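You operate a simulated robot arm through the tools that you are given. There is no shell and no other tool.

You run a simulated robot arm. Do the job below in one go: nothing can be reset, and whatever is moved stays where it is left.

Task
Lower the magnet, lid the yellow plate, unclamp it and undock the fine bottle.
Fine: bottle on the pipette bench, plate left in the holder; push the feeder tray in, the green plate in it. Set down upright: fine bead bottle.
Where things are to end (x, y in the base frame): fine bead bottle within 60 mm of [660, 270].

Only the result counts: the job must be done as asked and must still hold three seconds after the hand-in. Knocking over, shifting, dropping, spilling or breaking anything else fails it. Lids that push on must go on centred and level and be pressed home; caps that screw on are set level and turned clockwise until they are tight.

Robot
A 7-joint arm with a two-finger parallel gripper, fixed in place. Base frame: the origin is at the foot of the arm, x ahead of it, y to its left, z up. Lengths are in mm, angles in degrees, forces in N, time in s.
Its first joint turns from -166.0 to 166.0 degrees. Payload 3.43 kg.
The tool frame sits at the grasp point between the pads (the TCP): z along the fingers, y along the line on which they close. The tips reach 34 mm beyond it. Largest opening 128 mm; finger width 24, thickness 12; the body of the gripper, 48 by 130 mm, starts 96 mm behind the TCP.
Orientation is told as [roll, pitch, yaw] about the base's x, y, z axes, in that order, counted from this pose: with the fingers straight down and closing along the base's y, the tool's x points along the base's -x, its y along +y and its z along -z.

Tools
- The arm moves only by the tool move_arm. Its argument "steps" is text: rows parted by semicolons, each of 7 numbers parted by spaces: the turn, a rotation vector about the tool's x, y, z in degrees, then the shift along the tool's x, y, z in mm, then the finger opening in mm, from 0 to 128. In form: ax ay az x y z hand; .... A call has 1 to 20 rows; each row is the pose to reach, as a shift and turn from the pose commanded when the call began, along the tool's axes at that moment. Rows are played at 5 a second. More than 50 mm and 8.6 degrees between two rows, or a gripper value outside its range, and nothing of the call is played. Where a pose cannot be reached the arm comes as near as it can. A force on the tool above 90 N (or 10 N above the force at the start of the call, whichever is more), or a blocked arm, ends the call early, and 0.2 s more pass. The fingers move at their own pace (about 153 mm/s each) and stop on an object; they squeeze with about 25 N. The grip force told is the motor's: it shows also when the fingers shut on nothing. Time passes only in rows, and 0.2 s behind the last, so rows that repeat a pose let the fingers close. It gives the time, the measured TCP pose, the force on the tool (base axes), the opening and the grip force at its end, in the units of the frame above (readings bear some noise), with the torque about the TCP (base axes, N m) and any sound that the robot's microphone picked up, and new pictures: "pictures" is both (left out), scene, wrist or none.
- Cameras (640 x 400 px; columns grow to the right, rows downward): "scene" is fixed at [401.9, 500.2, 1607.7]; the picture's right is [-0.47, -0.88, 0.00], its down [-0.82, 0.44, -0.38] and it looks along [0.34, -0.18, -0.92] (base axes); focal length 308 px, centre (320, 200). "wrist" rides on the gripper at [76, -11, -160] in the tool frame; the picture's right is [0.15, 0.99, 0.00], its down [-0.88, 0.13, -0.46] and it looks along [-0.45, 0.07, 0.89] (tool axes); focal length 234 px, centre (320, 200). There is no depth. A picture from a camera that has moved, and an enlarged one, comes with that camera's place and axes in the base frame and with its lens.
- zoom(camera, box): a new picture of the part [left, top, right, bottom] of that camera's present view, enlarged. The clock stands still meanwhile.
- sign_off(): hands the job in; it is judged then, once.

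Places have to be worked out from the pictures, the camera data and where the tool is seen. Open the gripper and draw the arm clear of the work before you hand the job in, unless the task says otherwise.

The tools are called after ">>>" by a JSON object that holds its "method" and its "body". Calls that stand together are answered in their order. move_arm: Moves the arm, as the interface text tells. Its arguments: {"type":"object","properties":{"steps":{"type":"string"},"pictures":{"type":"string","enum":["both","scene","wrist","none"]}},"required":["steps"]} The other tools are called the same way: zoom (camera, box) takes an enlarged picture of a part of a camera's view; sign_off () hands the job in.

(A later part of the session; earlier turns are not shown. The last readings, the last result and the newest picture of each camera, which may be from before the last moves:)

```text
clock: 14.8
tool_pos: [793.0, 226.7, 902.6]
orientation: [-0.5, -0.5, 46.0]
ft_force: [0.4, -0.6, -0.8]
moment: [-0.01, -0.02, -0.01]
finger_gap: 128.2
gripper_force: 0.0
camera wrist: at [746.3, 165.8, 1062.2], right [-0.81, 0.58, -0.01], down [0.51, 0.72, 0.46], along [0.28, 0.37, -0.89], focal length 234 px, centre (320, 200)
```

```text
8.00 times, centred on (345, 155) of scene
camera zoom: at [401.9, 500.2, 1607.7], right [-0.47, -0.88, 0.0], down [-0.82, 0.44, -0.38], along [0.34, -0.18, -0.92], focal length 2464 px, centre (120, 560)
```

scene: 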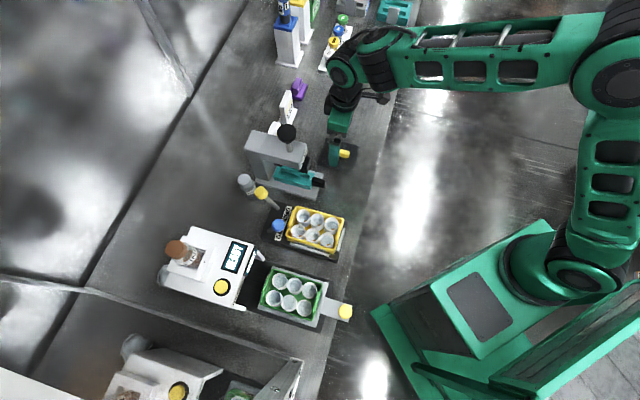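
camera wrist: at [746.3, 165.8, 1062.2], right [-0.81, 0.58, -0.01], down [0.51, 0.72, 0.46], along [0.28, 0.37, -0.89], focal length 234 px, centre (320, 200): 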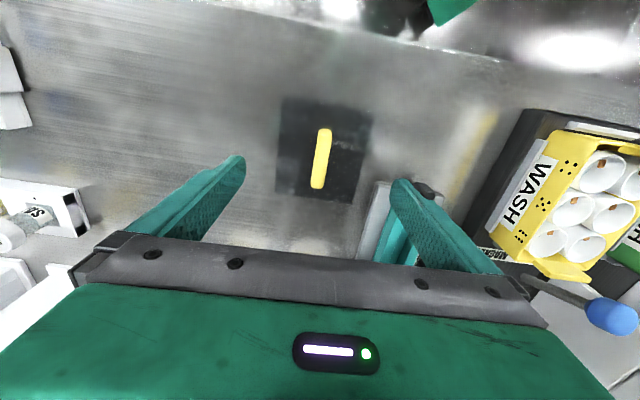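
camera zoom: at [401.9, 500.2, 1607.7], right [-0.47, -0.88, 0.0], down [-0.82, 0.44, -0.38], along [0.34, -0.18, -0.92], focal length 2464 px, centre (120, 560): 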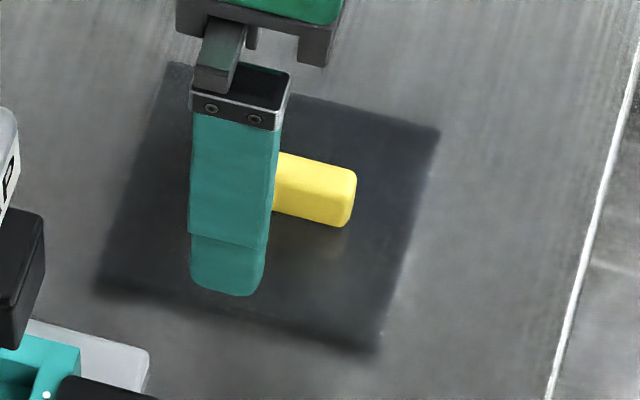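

The dark square doesn't match the plate's proportions (about 96 × 109 against 128 × 86), so the actual lid may be clear and resting on a dark mat. I'll zoom tighter to find its true edges.

>>> {"method": "zoom", "body": {"camera": "wrist", "box": [265, 75, 325, 112]}}

>>> {"method": "zoom", "body": {"camera": "wrist", "box": [330, 80, 390, 118]}}

>>> {"method": "zoom", "body": {"camera": "wrist", "box": [260, 160, 320, 200]}}

>>> {"method": "zoom", "body": {"camera": "wrist", "box": [320, 170, 380, 210]}}

>>> {"method": "zoom", "body": {"camera": "scene", "box": [335, 140, 370, 175]}}

```text
10.67 times, centred on (295, 94) of wrist
camera zoom: at [746.3, 165.8, 1062.2], right [-0.81, 0.58, -0.01], down [0.51, 0.72, 0.46], along [0.28, 0.37, -0.89], focal length 2498 px, centre (587, 1336)
```

zoom: 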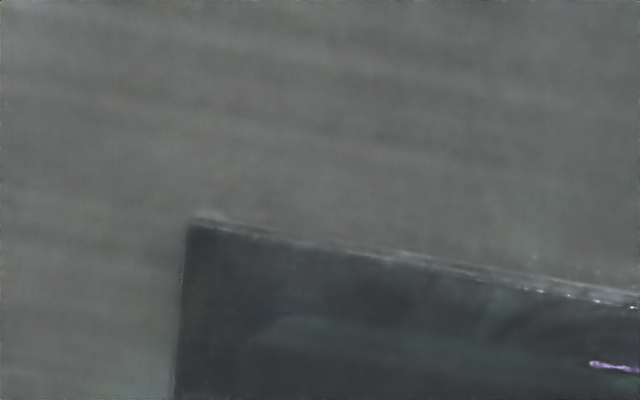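

```text
10.53 times, centred on (360, 99) of wrist
camera zoom: at [746.3, 165.8, 1062.2], right [-0.81, 0.58, -0.01], down [0.51, 0.72, 0.46], along [0.28, 0.37, -0.89], focal length 2465 px, centre (-101, 1263)
```

zoom: 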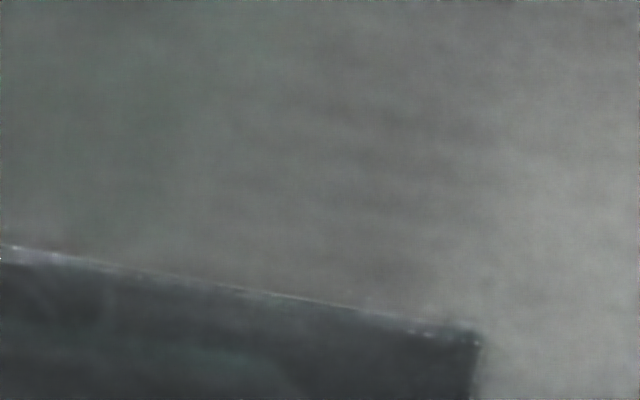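

```text
10.00 times, centred on (290, 180) of wrist
camera zoom: at [746.3, 165.8, 1062.2], right [-0.81, 0.58, -0.01], down [0.51, 0.72, 0.46], along [0.28, 0.37, -0.89], focal length 2342 px, centre (620, 400)
```

zoom: 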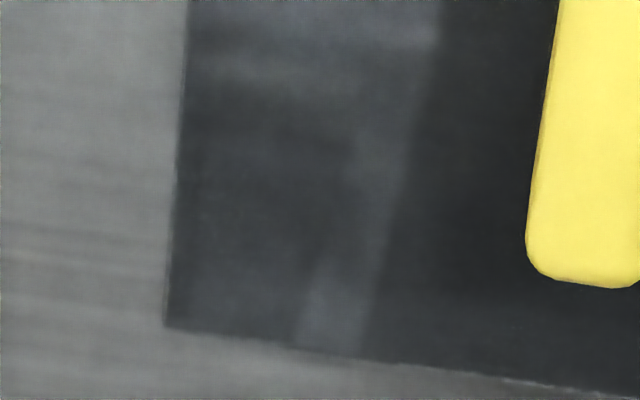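

```text
10.00 times, centred on (350, 190) of wrist
camera zoom: at [746.3, 165.8, 1062.2], right [-0.81, 0.58, -0.01], down [0.51, 0.72, 0.46], along [0.28, 0.37, -0.89], focal length 2342 px, centre (20, 300)
```

zoom: 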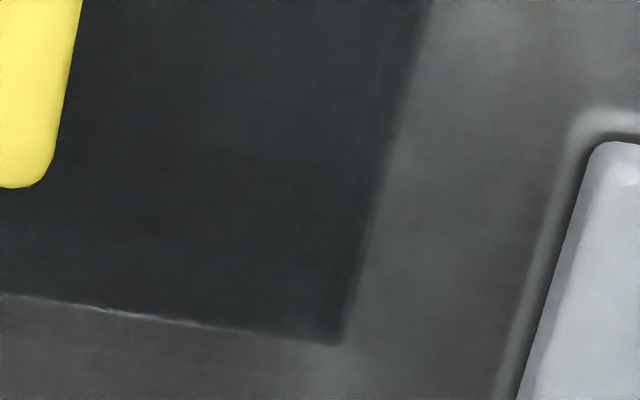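

```text
11.43 times, centred on (352, 158) of scene
camera zoom: at [401.9, 500.2, 1607.7], right [-0.47, -0.88, 0.0], down [-0.82, 0.44, -0.38], along [0.34, -0.18, -0.92], focal length 3519 px, centre (-51, 686)
```

zoom: 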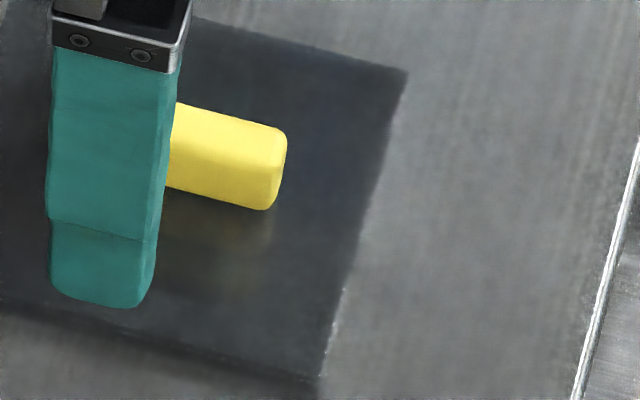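

The dark slab has thin bright glass-like edges, and the handle is mirrored in it, so the slab is the lid itself: about 109 mm along F, which fits between the plate's end tabs, and 96 mm across. I'll take a matching view over the plate from the same relative height so I can align lid and plate accurately.

>>> {"method": "move_arm", "body": {"steps": "0 0 0 0 0 -34 128; 0 0 0 0 0 -68 128; 0 0 0 1 43 -68 128; 0 0 0 1 86 -68 128; 0 0 0 1 129 -68 128; 0 0 0 1 172 -68 128; 0 0 0 1 215 -68 128; 0 0 0 2 258 -68 128; 0 0 0 2 258 -68 128; 0 0 0 2 258 -68 128", "pictures": "both"}}

>>> {"method": "zoom", "body": {"camera": "wrist", "box": [220, 80, 420, 240]}}

>>> {"method": "zoom", "body": {"camera": "wrist", "box": [260, 70, 380, 145]}}

>>> {"method": "zoom", "body": {"camera": "wrist", "box": [260, 145, 380, 220]}}

```text
clock: 17.0
tool_pos: [604.0, 404.7, 967.2]
orientation: [-0.5, -0.5, 46.0]
ft_force: [0.3, -0.6, -0.1]
moment: [0.01, -0.01, -0.04]
finger_gap: 127.7
gripper_force: 0.2
camera wrist: at [557.0, 343.1, 1127.0], right [-0.81, 0.58, -0.01], down [0.51, 0.72, 0.46], along [0.28, 0.37, -0.89], focal length 234 px, centre (320, 200)
```

scene: 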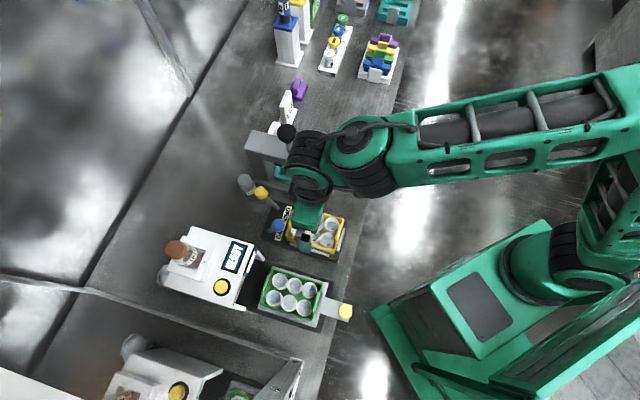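
wrist: 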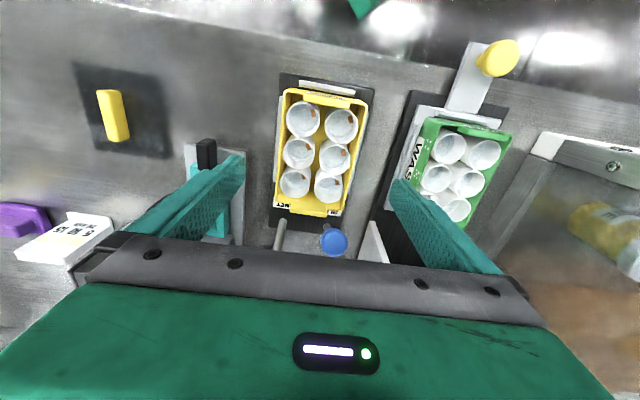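

```text
2.50 times, centred on (320, 160) of wrist
camera zoom: at [557.0, 343.1, 1127.0], right [-0.81, 0.58, -0.01], down [0.51, 0.72, 0.46], along [0.28, 0.37, -0.89], focal length 585 px, centre (320, 300)
```

zoom: 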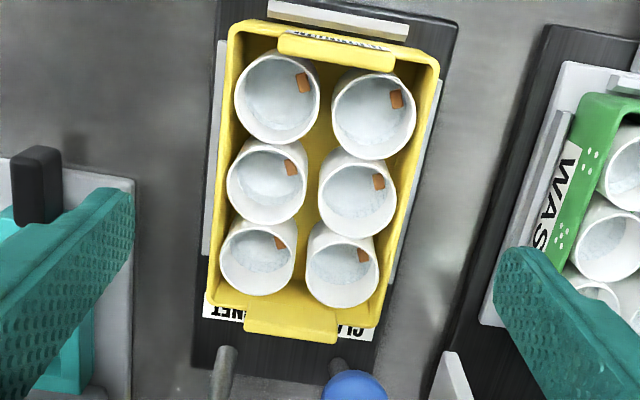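

```text
5.33 times, centred on (320, 108) of wrist
camera zoom: at [557.0, 343.1, 1127.0], right [-0.81, 0.58, -0.01], down [0.51, 0.72, 0.46], along [0.28, 0.37, -0.89], focal length 1249 px, centre (320, 693)
```

zoom: 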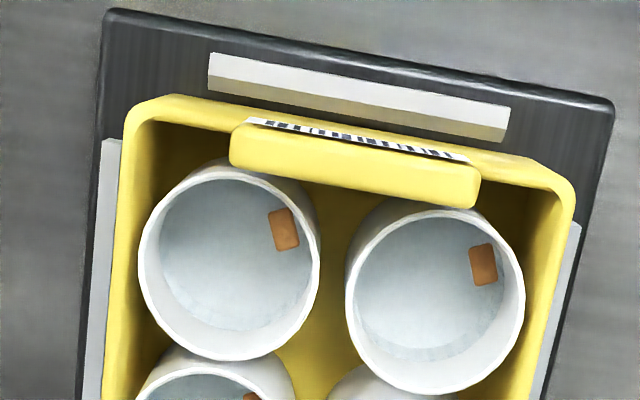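

```text
5.33 times, centred on (320, 182) of wrist
camera zoom: at [557.0, 343.1, 1127.0], right [-0.81, 0.58, -0.01], down [0.51, 0.72, 0.46], along [0.28, 0.37, -0.89], focal length 1249 px, centre (320, 293)
```

zoom: 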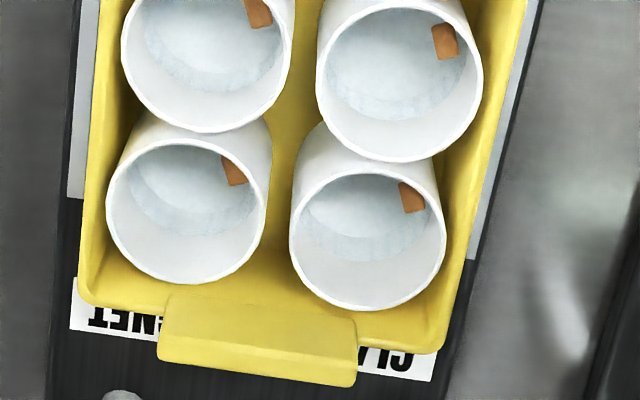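

Plate rim: centre ≈ (606.4, 403.6), z≈872, about 127.5 × 84, F axis about 45.2°. The end tabs stand about 10 mm above the rim with roughly 112 mm between them. Now a straight-down view of the lid to fix its centre equally well.

>>> {"method": "move_arm", "body": {"steps": "0 0 0 0 -45 0 80; 0 0 0 0 -90 0 40; 0 0 0.4 0 -135 0 40; 0 0 0.8 0 -180 0 40; 0 0 0.8 0 -225 0 40; 0 0 0.8 -5 -248 0 40; 0 0 0.8 -45 -248 0 40; 0 0 0.8 -81 -248 10 40; 0 0 0.8 -81 -248 42 40; 0 0 0.8 -81 -248 42 40; 0 0 0.8 -81 -248 42 40", "pictures": "both"}}

>>> {"method": "zoom", "body": {"camera": "wrist", "box": [220, 10, 420, 150]}}

>>> {"method": "zoom", "body": {"camera": "wrist", "box": [260, 20, 380, 95]}}

>>> {"method": "zoom", "body": {"camera": "wrist", "box": [260, 75, 380, 150]}}

```text
clock: 19.4
tool_pos: [840.6, 291.1, 927.2]
orientation: [-0.5, -0.5, 45.3]
ft_force: [-0.1, 0.4, -0.7]
moment: [0.01, 0.0, 0.02]
finger_gap: 40.1
gripper_force: 0.1
camera wrist: at [792.3, 230.7, 1086.8], right [-0.8, 0.59, -0.01], down [0.52, 0.72, 0.46], along [0.28, 0.37, -0.89], focal length 234 px, centre (320, 200)
```

scene: 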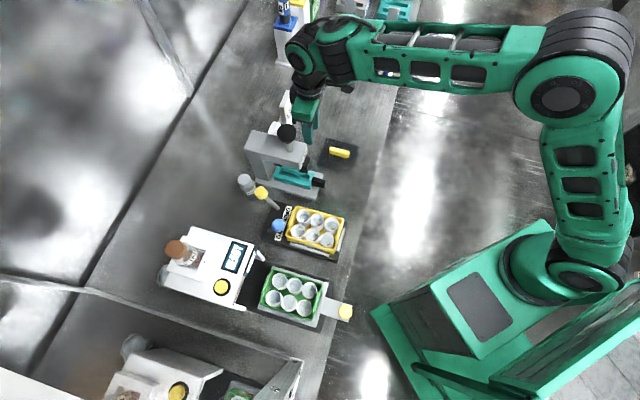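
wrist: 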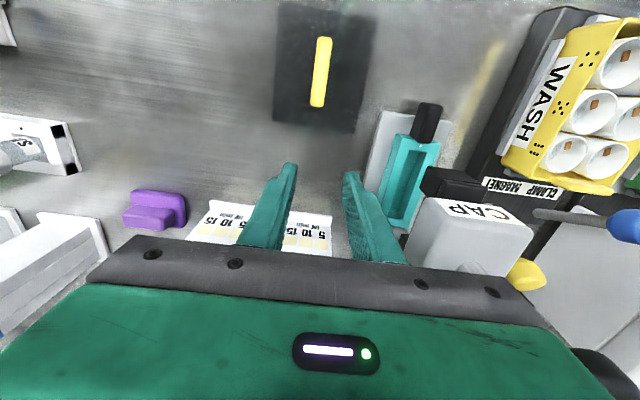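

```text
2.86 times, centred on (320, 80) of wrist
camera zoom: at [792.3, 230.7, 1086.8], right [-0.8, 0.59, -0.01], down [0.52, 0.72, 0.46], along [0.28, 0.37, -0.89], focal length 669 px, centre (320, 543)
```

zoom: 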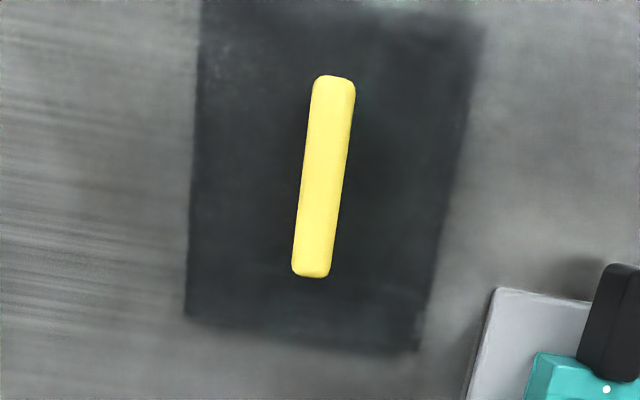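

```text
5.33 times, centred on (320, 58) of wrist
camera zoom: at [792.3, 230.7, 1086.8], right [-0.8, 0.59, -0.01], down [0.52, 0.72, 0.46], along [0.28, 0.37, -0.89], focal length 1249 px, centre (320, 960)
```

zoom: 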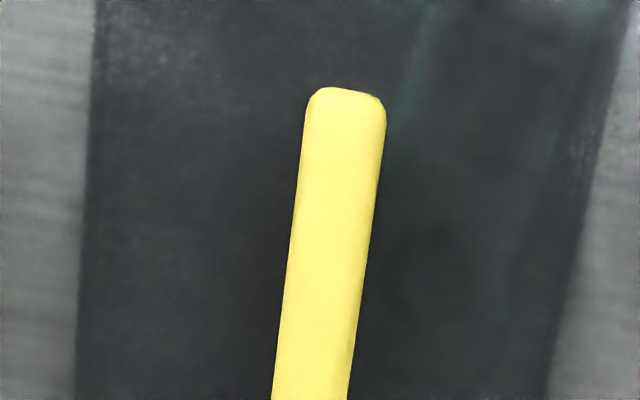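

```text
5.33 times, centred on (320, 112) of wrist
camera zoom: at [792.3, 230.7, 1086.8], right [-0.8, 0.59, -0.01], down [0.52, 0.72, 0.46], along [0.28, 0.37, -0.89], focal length 1249 px, centre (320, 667)
```

zoom: 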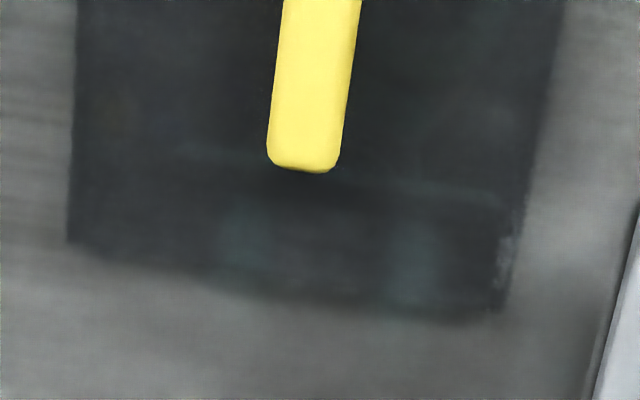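

The lid handle centre is about (791.5, 226.1), coinciding with the slab centre. I'll move over the handle and descend in steps, watching the vertical force.

>>> {"method": "move_arm", "body": {"steps": "0 0 0 40 -5 0 50; 0 0 0 80.7 -10.8 0 50; 0 0 0 80.7 -10.8 30 50; 0 0 0 80.7 -10.8 60 50; 0 0 0 80.7 -10.8 72 50; 0 0 0 80.7 -10.8 77 50; 0 0 0 80.7 -10.8 77 50", "pictures": "both"}}

>>> {"method": "zoom", "body": {"camera": "wrist", "box": [240, 100, 400, 240]}}

>>> {"method": "zoom", "body": {"camera": "scene", "box": [310, 120, 380, 175]}}

```text
clock: 21.0
tool_pos: [792.8, 226.0, 849.7]
orientation: [-0.5, -0.5, 45.2]
ft_force: [0.0, 0.3, -0.5]
moment: [0.02, 0.0, 0.02]
finger_gap: 50.2
gripper_force: 0.0
camera wrist: at [744.3, 165.1, 1009.6], right [-0.8, 0.59, -0.01], down [0.52, 0.72, 0.46], along [0.28, 0.37, -0.89], focal length 234 px, centre (320, 200)
```

scene: 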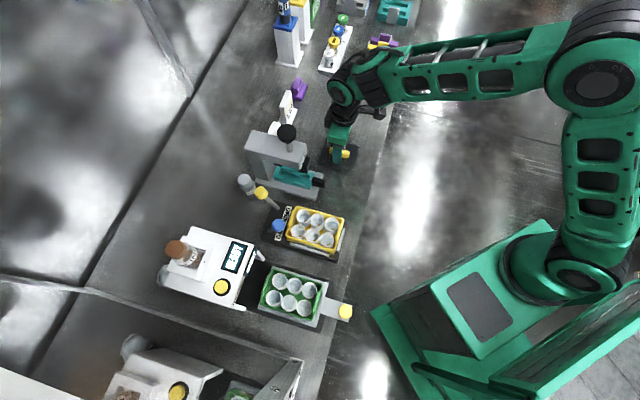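
wrist: 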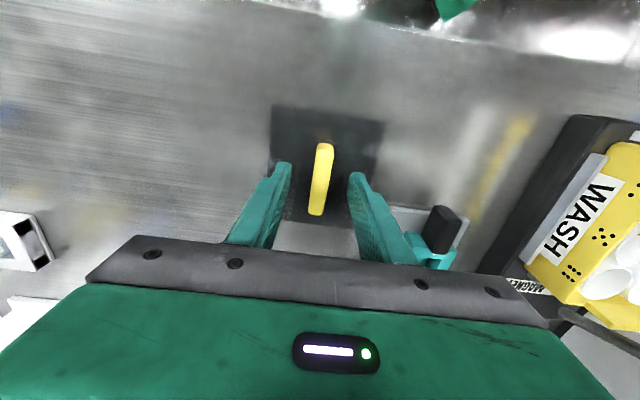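

```text
2.86 times, centred on (320, 170) of wrist
camera zoom: at [744.3, 165.1, 1009.6], right [-0.8, 0.59, -0.01], down [0.52, 0.72, 0.46], along [0.28, 0.37, -0.89], focal length 669 px, centre (320, 286)
```

zoom: 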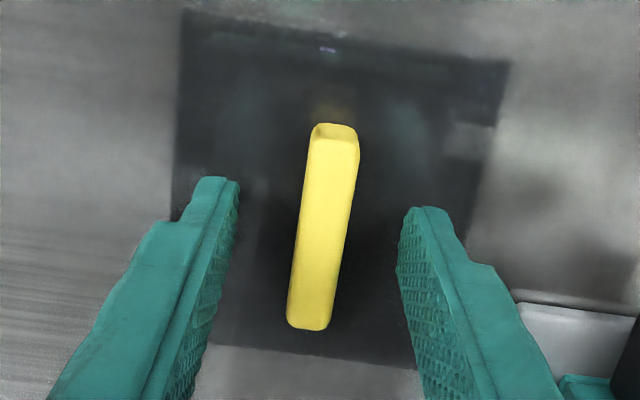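

```text
7.27 times, centred on (345, 148) of scene
camera zoom: at [401.9, 500.2, 1607.7], right [-0.47, -0.88, 0.0], down [-0.82, 0.44, -0.38], along [0.34, -0.18, -0.92], focal length 2240 px, centre (138, 582)
```

zoom: 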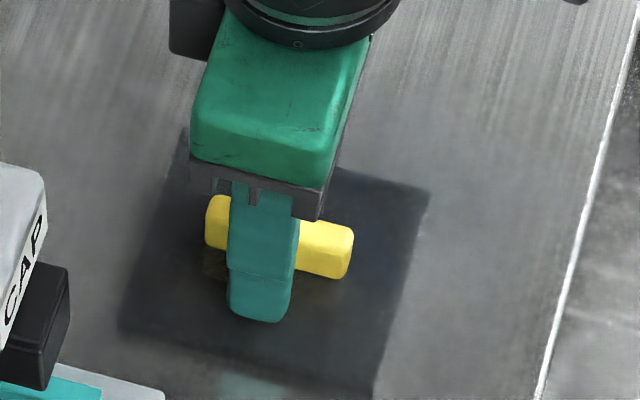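

The fingers straddle the handle with the tips about 8 mm above the slab. I'll lower 4 mm more and close on the handle.

>>> {"method": "move_arm", "body": {"steps": "0 0 0 0 0 2 50; 0 0 0 0 0 4 50; 0 0 0 0 0 4 30; 0 0 0 0 0 4 10; 0 0 0 0 0 4 0; 0 0 0 0 0 4 0; 0 0 0 0 0 4 0", "pictures": "both"}}

>>> {"method": "zoom", "body": {"camera": "wrist", "box": [240, 100, 400, 240]}}

```text
clock: 22.6
tool_pos: [792.4, 226.0, 846.7]
orientation: [-0.6, -0.5, 45.2]
ft_force: [-0.4, 0.5, 1.8]
moment: [0.07, 0.08, 0.01]
finger_gap: 12.8
gripper_force: 25.0
camera wrist: at [744.3, 165.1, 1006.1], right [-0.8, 0.59, -0.01], down [0.52, 0.72, 0.46], along [0.28, 0.37, -0.89], focal length 234 px, centre (320, 200)
```

scene: 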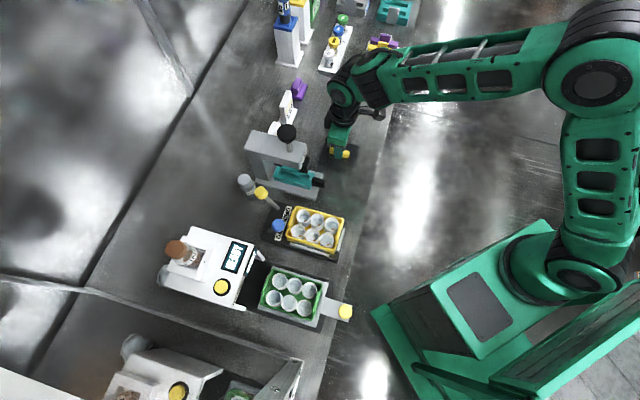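
wrist: 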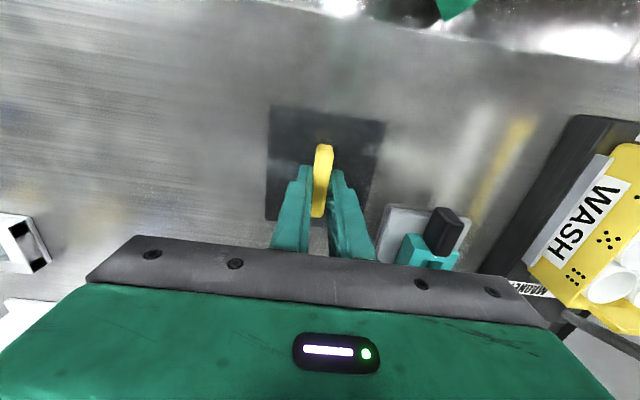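

```text
2.86 times, centred on (320, 170) of wrist
camera zoom: at [744.3, 165.1, 1006.1], right [-0.8, 0.59, -0.01], down [0.52, 0.72, 0.46], along [0.28, 0.37, -0.89], focal length 669 px, centre (320, 286)
```

zoom: 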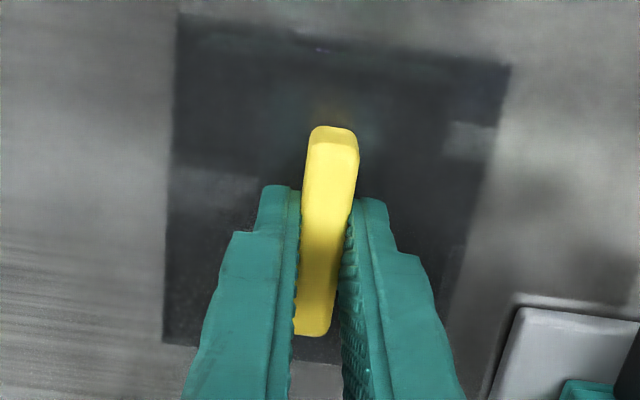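

Gripped at a 12.8 mm gap. I'll lift a little and check that the dark slab rises with the handle.

>>> {"method": "move_arm", "body": {"steps": "0 0 0 0 0 -5 0; 0 0 0 0 0 -12 0; 0 0 0 0 0 -30 0; 0 0 0 0 0 -50 0; 0 0 0 0 0 -50 0", "pictures": "both"}}

>>> {"method": "zoom", "body": {"camera": "wrist", "box": [220, 80, 420, 240]}}

>>> {"method": "zoom", "body": {"camera": "scene", "box": [300, 110, 390, 180]}}

```text
clock: 23.8
tool_pos: [791.5, 225.9, 896.5]
orientation: [-0.5, -0.5, 45.2]
ft_force: [0.0, 0.4, -0.8]
moment: [0.02, -0.02, -0.01]
finger_gap: 12.5
gripper_force: 25.0
camera wrist: at [743.8, 165.5, 1056.2], right [-0.8, 0.59, -0.01], down [0.52, 0.72, 0.46], along [0.28, 0.37, -0.89], focal length 234 px, centre (320, 200)
```

scene: 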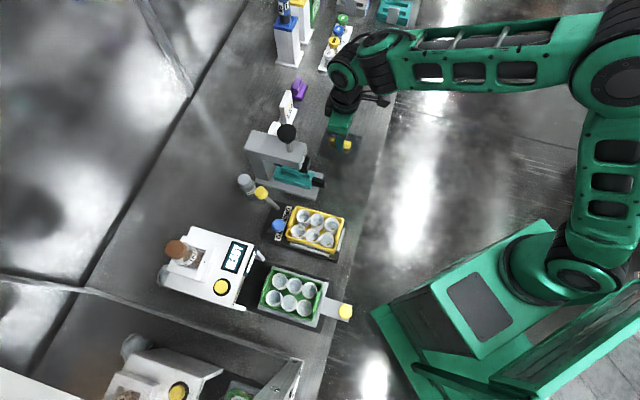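
wrist: 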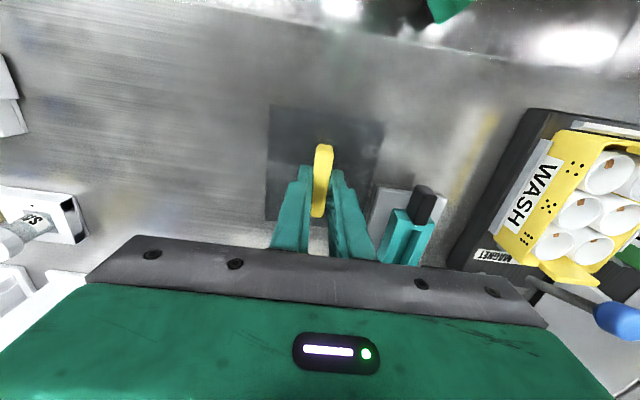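

```text
2.50 times, centred on (320, 160) of wrist
camera zoom: at [743.8, 165.5, 1056.2], right [-0.8, 0.59, -0.01], down [0.52, 0.72, 0.46], along [0.28, 0.37, -0.89], focal length 585 px, centre (320, 300)
```

zoom: 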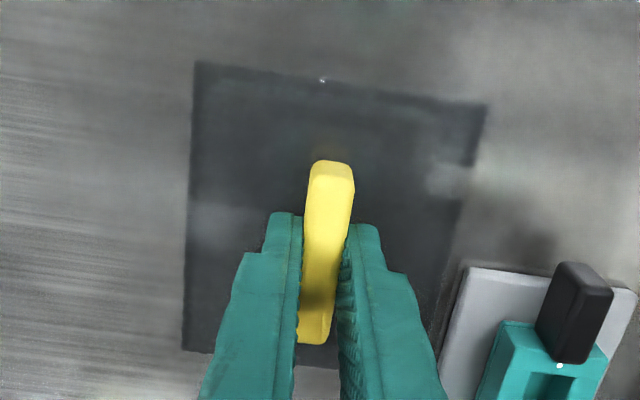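

```text
5.71 times, centred on (345, 145) of scene
camera zoom: at [401.9, 500.2, 1607.7], right [-0.47, -0.88, 0.0], down [-0.82, 0.44, -0.38], along [0.34, -0.18, -0.92], focal length 1760 px, centre (177, 514)
```

zoom: 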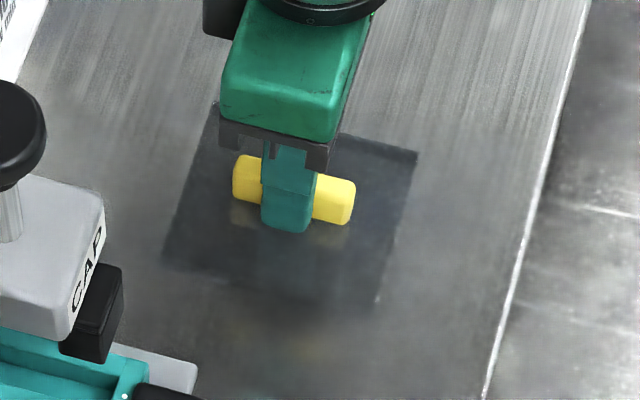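

The slab rises with the handle and keeps the same outline in the wrist view, so it is the lid: about 94 × 107 mm, 10 mm tall, centred on the TCP within 1 mm. I'll carry it high and hover over the plate.

>>> {"method": "move_arm", "body": {"steps": "0 0 0 0 0 -35 0; 0 0 0 0 0 -69 0; 0 0 0 1 30 -69 0; 0 0 0 2 65 -69 0; 0 0 0.2 3 105 -69 0; 0 0 0.4 4 145 -69 0; 0 0 0.5 4.8 185 -69 0; 0 0 0.5 4.8 220 -69 0; 0 0 0.5 4.8 245 -69 0; 0 0 0.5 4.8 255.8 -69 0; 0 0 0.5 4.8 255.8 -60 0; 0 0 0.5 4.8 255.8 -53 0; 0 0 0.5 4.8 255.8 -53 0", "pictures": "both"}}

>>> {"method": "zoom", "body": {"camera": "wrist", "box": [220, 80, 420, 240]}}

>>> {"method": "zoom", "body": {"camera": "scene", "box": [250, 180, 360, 260]}}

```text
clock: 26.6
tool_pos: [607.0, 402.1, 947.4]
orientation: [-0.5, -0.5, 44.7]
ft_force: [0.4, -1.0, -0.5]
moment: [-0.04, 0.02, 0.03]
finger_gap: 12.9
gripper_force: 24.6
camera wrist: at [557.7, 342.5, 1107.0], right [-0.8, 0.6, -0.01], down [0.53, 0.71, 0.46], along [0.28, 0.36, -0.89], focal length 234 px, centre (320, 200)
```

scene: 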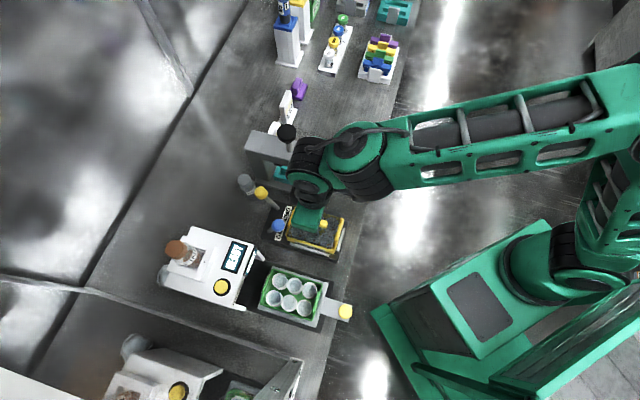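
wrist: 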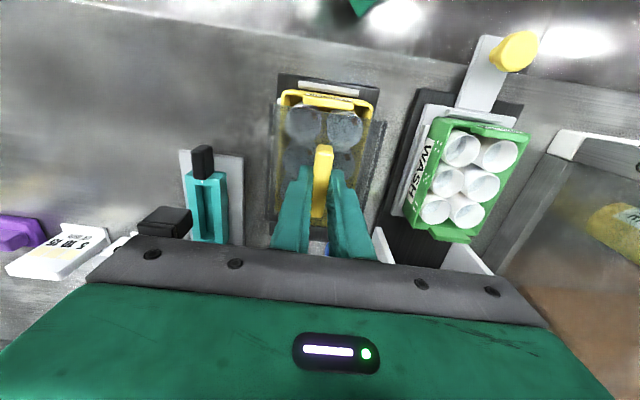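

```text
2.50 times, centred on (320, 160) of wrist
camera zoom: at [557.7, 342.5, 1107.0], right [-0.8, 0.6, -0.01], down [0.53, 0.71, 0.46], along [0.28, 0.36, -0.89], focal length 585 px, centre (320, 300)
```

zoom: 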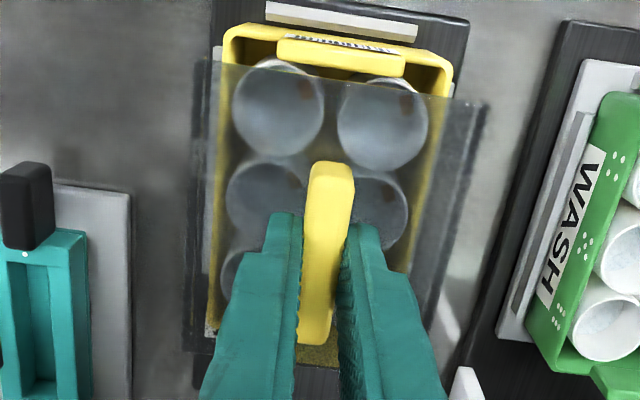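

```text
5.00 times, centred on (305, 220) of scene
camera zoom: at [401.9, 500.2, 1607.7], right [-0.47, -0.88, 0.0], down [-0.82, 0.44, -0.38], along [0.34, -0.18, -0.92], focal length 1540 px, centre (395, 100)
```

zoom: 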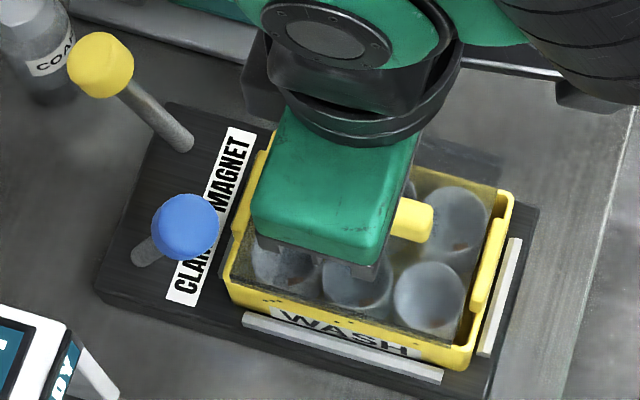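

The lid is clearly visible and see-through here, roughly centred over the plate. I'll zoom in on the edges to fine-tune the alignment before lowering.

>>> {"method": "zoom", "body": {"camera": "wrist", "box": [265, 75, 345, 125]}}

>>> {"method": "zoom", "body": {"camera": "wrist", "box": [325, 80, 405, 130]}}

>>> {"method": "zoom", "body": {"camera": "wrist", "box": [260, 180, 390, 260]}}

>>> {"method": "zoom", "body": {"camera": "scene", "box": [285, 200, 350, 260]}}

```text
8.00 times, centred on (305, 100) of wrist
camera zoom: at [557.7, 342.5, 1107.0], right [-0.8, 0.6, -0.01], down [0.53, 0.71, 0.46], along [0.28, 0.36, -0.89], focal length 1873 px, centre (440, 1000)
```

zoom: 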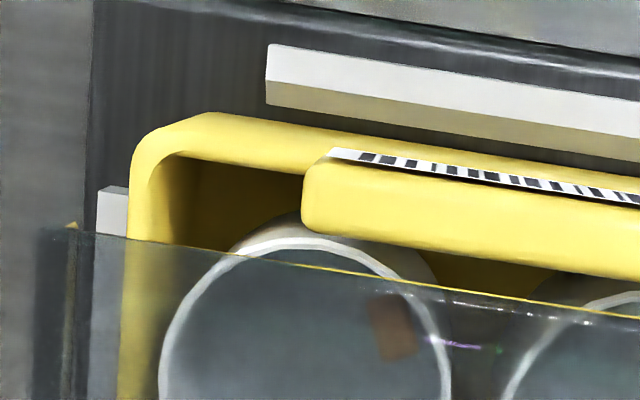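

```text
8.00 times, centred on (365, 105) of wrist
camera zoom: at [557.7, 342.5, 1107.0], right [-0.8, 0.6, -0.01], down [0.53, 0.71, 0.46], along [0.28, 0.36, -0.89], focal length 1873 px, centre (-40, 960)
```

zoom: 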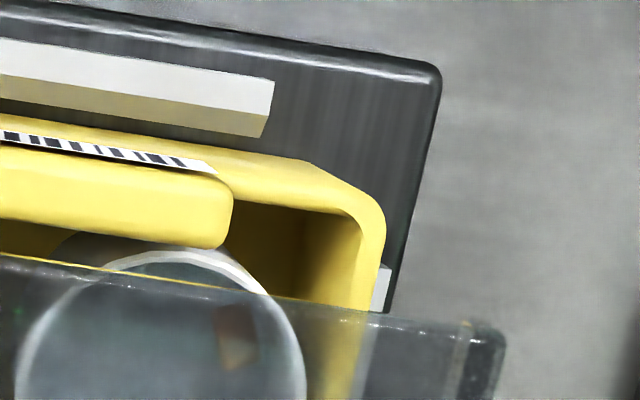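

```text
4.92 times, centred on (325, 220) of wrist
camera zoom: at [557.7, 342.5, 1107.0], right [-0.8, 0.6, -0.01], down [0.53, 0.71, 0.46], along [0.28, 0.36, -0.89], focal length 1153 px, centre (295, 102)
```

zoom: 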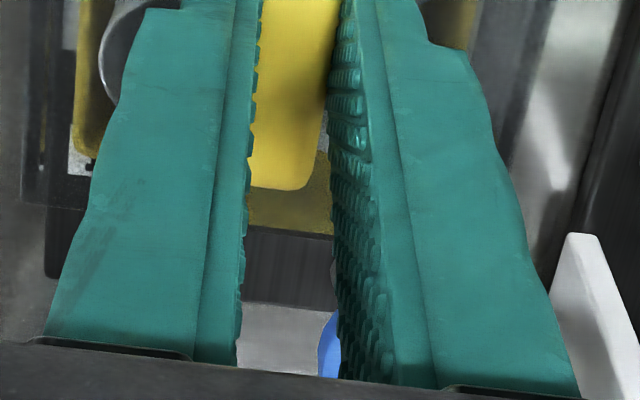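

```text
6.67 times, centred on (318, 230) of scene
camera zoom: at [401.9, 500.2, 1607.7], right [-0.47, -0.88, 0.0], down [-0.82, 0.44, -0.38], along [0.34, -0.18, -0.92], focal length 2053 px, centre (337, 0)
```

zoom: 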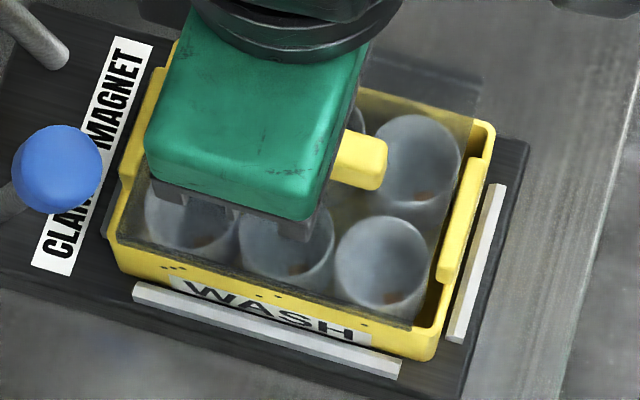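

The lid has thin side skirts with about 87 mm between them, and the plate is about 86 mm wide, so it must be well centred. I read the lid as about 1.2 mm off in U and about 0.4° in yaw, so I'll correct that and lower 12 mm, still above the tabs, to re-check.

>>> {"method": "move_arm", "body": {"steps": "0 0 0.3 -0.5 -1.2 0 0; 0 0 0.3 -0.5 -1.2 6 0; 0 0 0.3 -0.5 -1.2 12 0; 0 0 0.3 -0.5 -1.2 12 0; 0 0 0.3 -0.5 -1.2 12 0", "pictures": "both"}}

>>> {"method": "zoom", "body": {"camera": "wrist", "box": [265, 75, 345, 125]}}

>>> {"method": "zoom", "body": {"camera": "wrist", "box": [325, 80, 405, 130]}}

>>> {"method": "zoom", "body": {"camera": "wrist", "box": [255, 180, 335, 230]}}

>>> {"method": "zoom", "body": {"camera": "wrist", "box": [320, 180, 400, 230]}}

>>> {"method": "zoom", "body": {"camera": "scene", "box": [285, 200, 350, 260]}}

```text
clock: 27.8
tool_pos: [607.5, 401.9, 935.7]
orientation: [-0.6, -0.5, 44.4]
ft_force: [0.1, -0.3, 0.0]
moment: [-0.01, -0.03, -0.02]
finger_gap: 12.8
gripper_force: 25.2
camera wrist: at [558.9, 342.3, 1094.9], right [-0.8, 0.6, -0.01], down [0.53, 0.71, 0.46], along [0.29, 0.36, -0.89], focal length 234 px, centre (320, 200)
```

scene: 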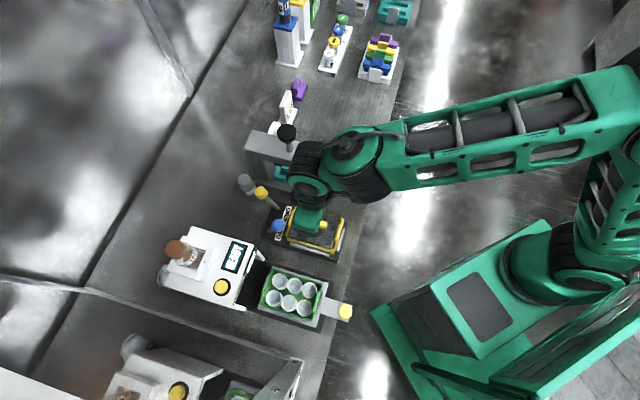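
wrist: 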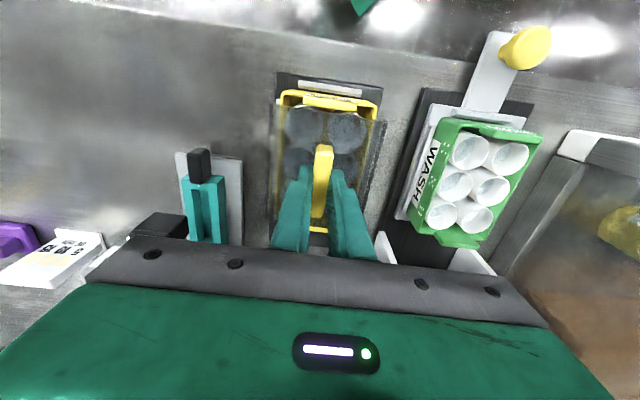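

```text
8.00 times, centred on (305, 100) of wrist
camera zoom: at [558.9, 342.3, 1094.9], right [-0.8, 0.6, -0.01], down [0.53, 0.71, 0.46], along [0.29, 0.36, -0.89], focal length 1873 px, centre (440, 1000)
```

zoom: 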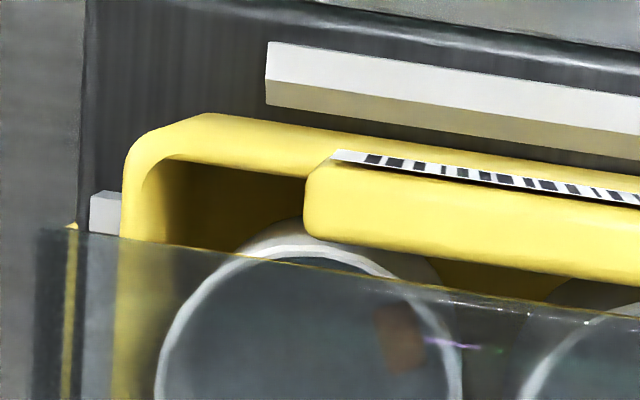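

```text
8.00 times, centred on (365, 105) of wrist
camera zoom: at [558.9, 342.3, 1094.9], right [-0.8, 0.6, -0.01], down [0.53, 0.71, 0.46], along [0.29, 0.36, -0.89], focal length 1873 px, centre (-40, 960)
```

zoom: 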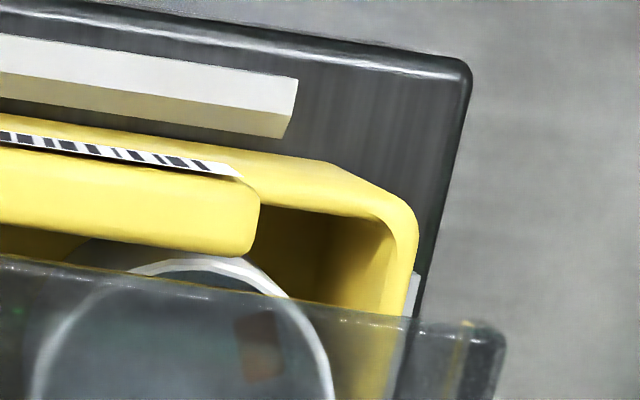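

```text
8.00 times, centred on (295, 205) of wrist
camera zoom: at [558.9, 342.3, 1094.9], right [-0.8, 0.6, -0.01], down [0.53, 0.71, 0.46], along [0.29, 0.36, -0.89], focal length 1873 px, centre (520, 160)
```

zoom: 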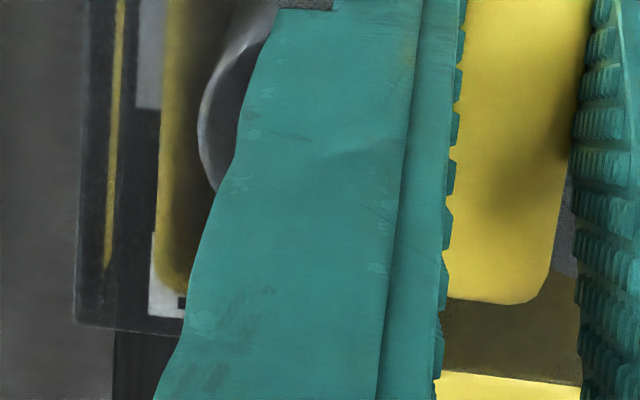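

```text
8.00 times, centred on (360, 205) of wrist
camera zoom: at [558.9, 342.3, 1094.9], right [-0.8, 0.6, -0.01], down [0.53, 0.71, 0.46], along [0.29, 0.36, -0.89], focal length 1873 px, centre (0, 160)
```

zoom: 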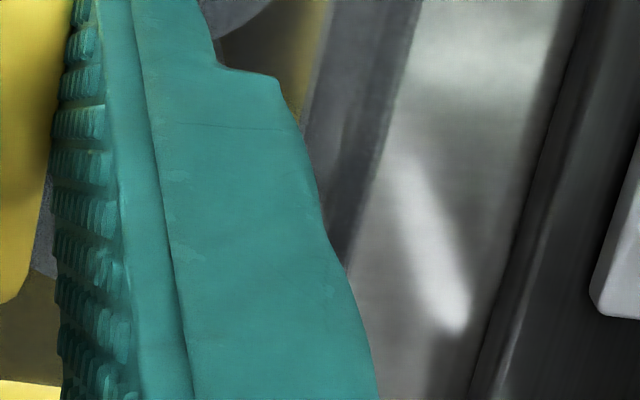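

```text
6.67 times, centred on (318, 230) of scene
camera zoom: at [401.9, 500.2, 1607.7], right [-0.47, -0.88, 0.0], down [-0.82, 0.44, -0.38], along [0.34, -0.18, -0.92], focal length 2053 px, centre (337, 0)
```

zoom: 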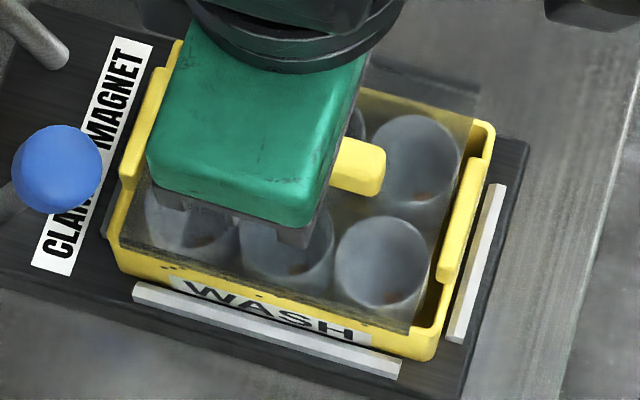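

Lid and plate now agree within about 0.5 mm in U and F, and the edges are parallel. I'll lower the lid to just above the rim, between the tabs, and check the force.

>>> {"method": "move_arm", "body": {"steps": "0 0 0 0 -0.2 4 0; 0 0 0 0 -0.2 8 0; 0 0 0 0 -0.2 11 0; 0 0 0 0 -0.2 13 0; 0 0 0 0 -0.2 13 0", "pictures": "both"}}

>>> {"method": "zoom", "body": {"camera": "wrist", "box": [265, 75, 345, 125]}}

>>> {"method": "zoom", "body": {"camera": "wrist", "box": [325, 80, 405, 130]}}

>>> {"method": "zoom", "body": {"camera": "scene", "box": [285, 200, 350, 260]}}

```text
clock: 29.0
tool_pos: [608.2, 403.0, 923.0]
orientation: [-0.5, -0.4, 44.5]
ft_force: [1.1, 0.2, -0.7]
moment: [-0.03, -0.02, -0.01]
finger_gap: 12.9
gripper_force: 25.1
camera wrist: at [558.8, 341.9, 1082.1], right [-0.8, 0.6, -0.01], down [0.53, 0.71, 0.46], along [0.29, 0.36, -0.89], focal length 234 px, centre (320, 200)
```

scene: 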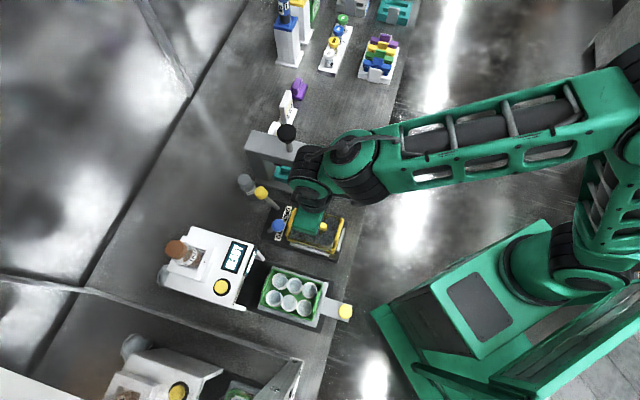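
wrist: 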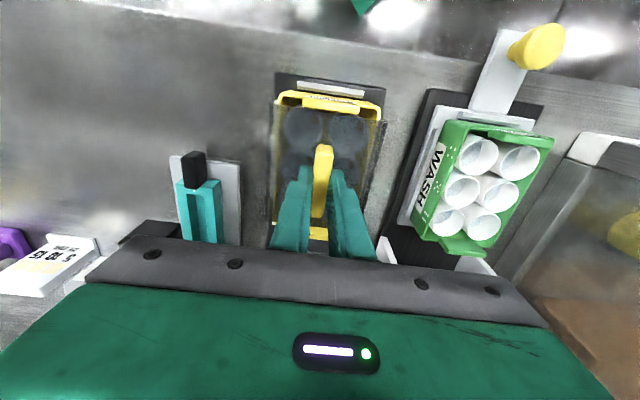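

```text
8.00 times, centred on (305, 100) of wrist
camera zoom: at [558.8, 341.9, 1082.1], right [-0.8, 0.6, -0.01], down [0.53, 0.71, 0.46], along [0.29, 0.36, -0.89], focal length 1873 px, centre (440, 1000)
```

zoom: 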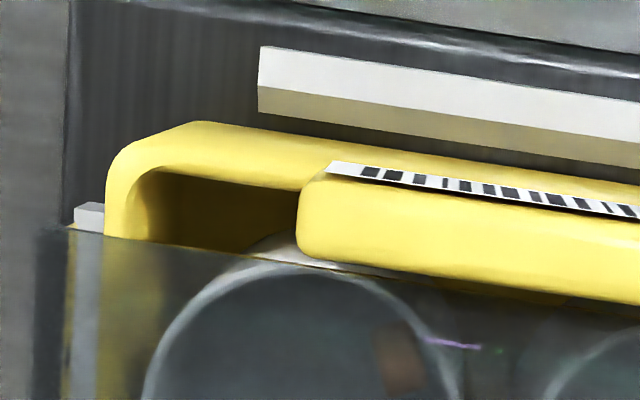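

```text
8.00 times, centred on (365, 105) of wrist
camera zoom: at [558.8, 341.9, 1082.1], right [-0.8, 0.6, -0.01], down [0.53, 0.71, 0.46], along [0.29, 0.36, -0.89], focal length 1873 px, centre (-40, 960)
```

zoom: 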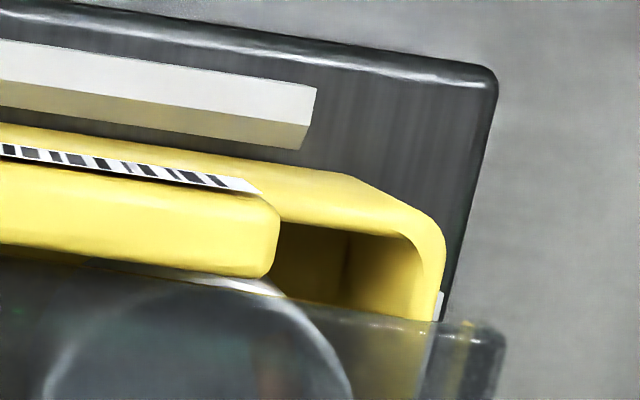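

```text
6.67 times, centred on (318, 230) of scene
camera zoom: at [401.9, 500.2, 1607.7], right [-0.47, -0.88, 0.0], down [-0.82, 0.44, -0.38], along [0.34, -0.18, -0.92], focal length 2053 px, centre (337, 0)
```

zoom: 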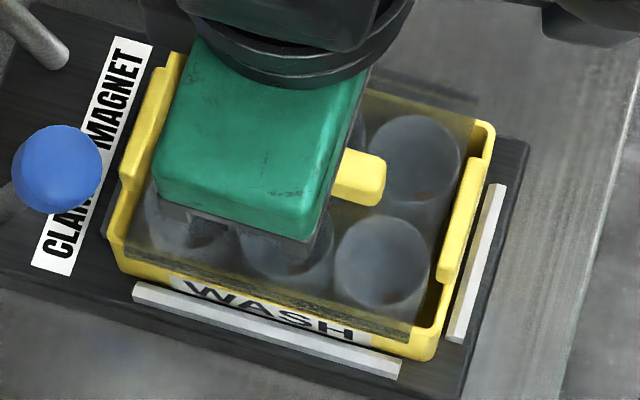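

Alignment still holds, with plate U centre 145.75 against the lid's 145.5–146.1 and no contact force. I'll continue down slowly and watch for contact.

>>> {"method": "move_arm", "body": {"steps": "0 0 0 0 0 2 0; 0 0 0 0 0 3.5 0; 0 0 0 0 0 5 0; 0 0 0 0 0 6 0; 0 0 0 0 0 6 0", "pictures": "scene"}}

>>> {"method": "zoom", "body": {"camera": "wrist", "box": [265, 75, 345, 125]}}

>>> {"method": "zoom", "body": {"camera": "wrist", "box": [325, 80, 405, 130]}}

```text
clock: 30.2
tool_pos: [607.2, 401.4, 916.0]
orientation: [-0.5, -0.5, 44.3]
ft_force: [0.0, 0.2, 0.1]
moment: [0.01, 0.02, 0.01]
finger_gap: 13.0
gripper_force: 25.1
```

scene: 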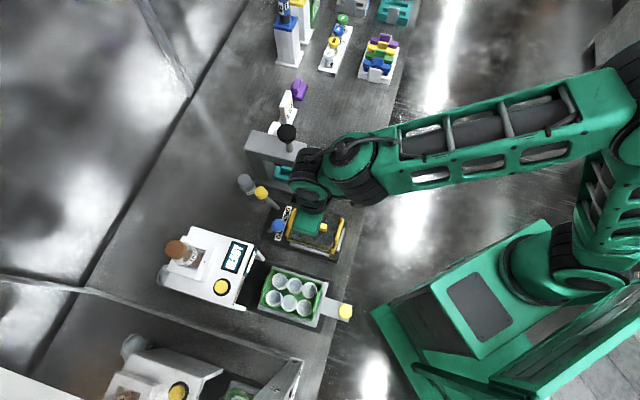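

```text
8.00 times, centred on (305, 100) of wrist
camera zoom: at [559.0, 341.7, 1075.6], right [-0.8, 0.6, -0.01], down [0.53, 0.71, 0.46], along [0.29, 0.36, -0.89], focal length 1873 px, centre (440, 1000)
```

zoom: 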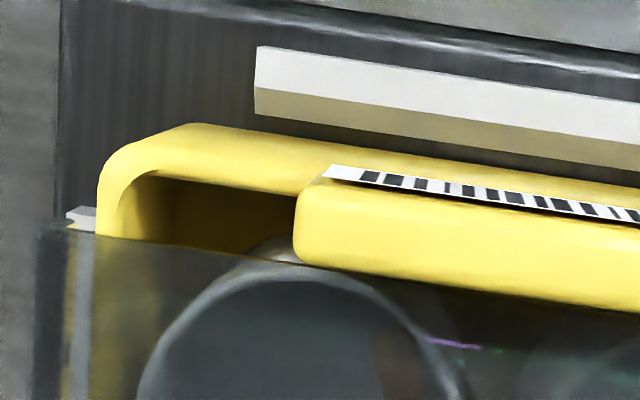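

```text
8.00 times, centred on (365, 105) of wrist
camera zoom: at [559.0, 341.7, 1075.6], right [-0.8, 0.6, -0.01], down [0.53, 0.71, 0.46], along [0.29, 0.36, -0.89], focal length 1873 px, centre (-40, 960)
```

zoom: 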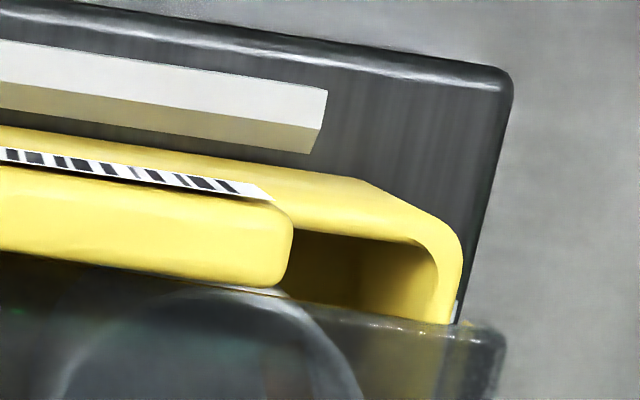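

>>> {"method": "move_arm", "body": {"steps": "0 0 0 0 0 1 0; 0 0 0 0 0 2 0; 0 0 0 0 0 3 0; 0 0 0 0 0 3 0", "pictures": "none"}}

```text
clock: 31.2
tool_pos: [609.1, 402.1, 914.3]
orientation: [-0.6, -0.5, 44.4]
ft_force: [-0.1, 1.6, 2.2]
moment: [0.16, 0.19, -0.11]
finger_gap: 12.8
gripper_force: 24.8
heard: snap
```

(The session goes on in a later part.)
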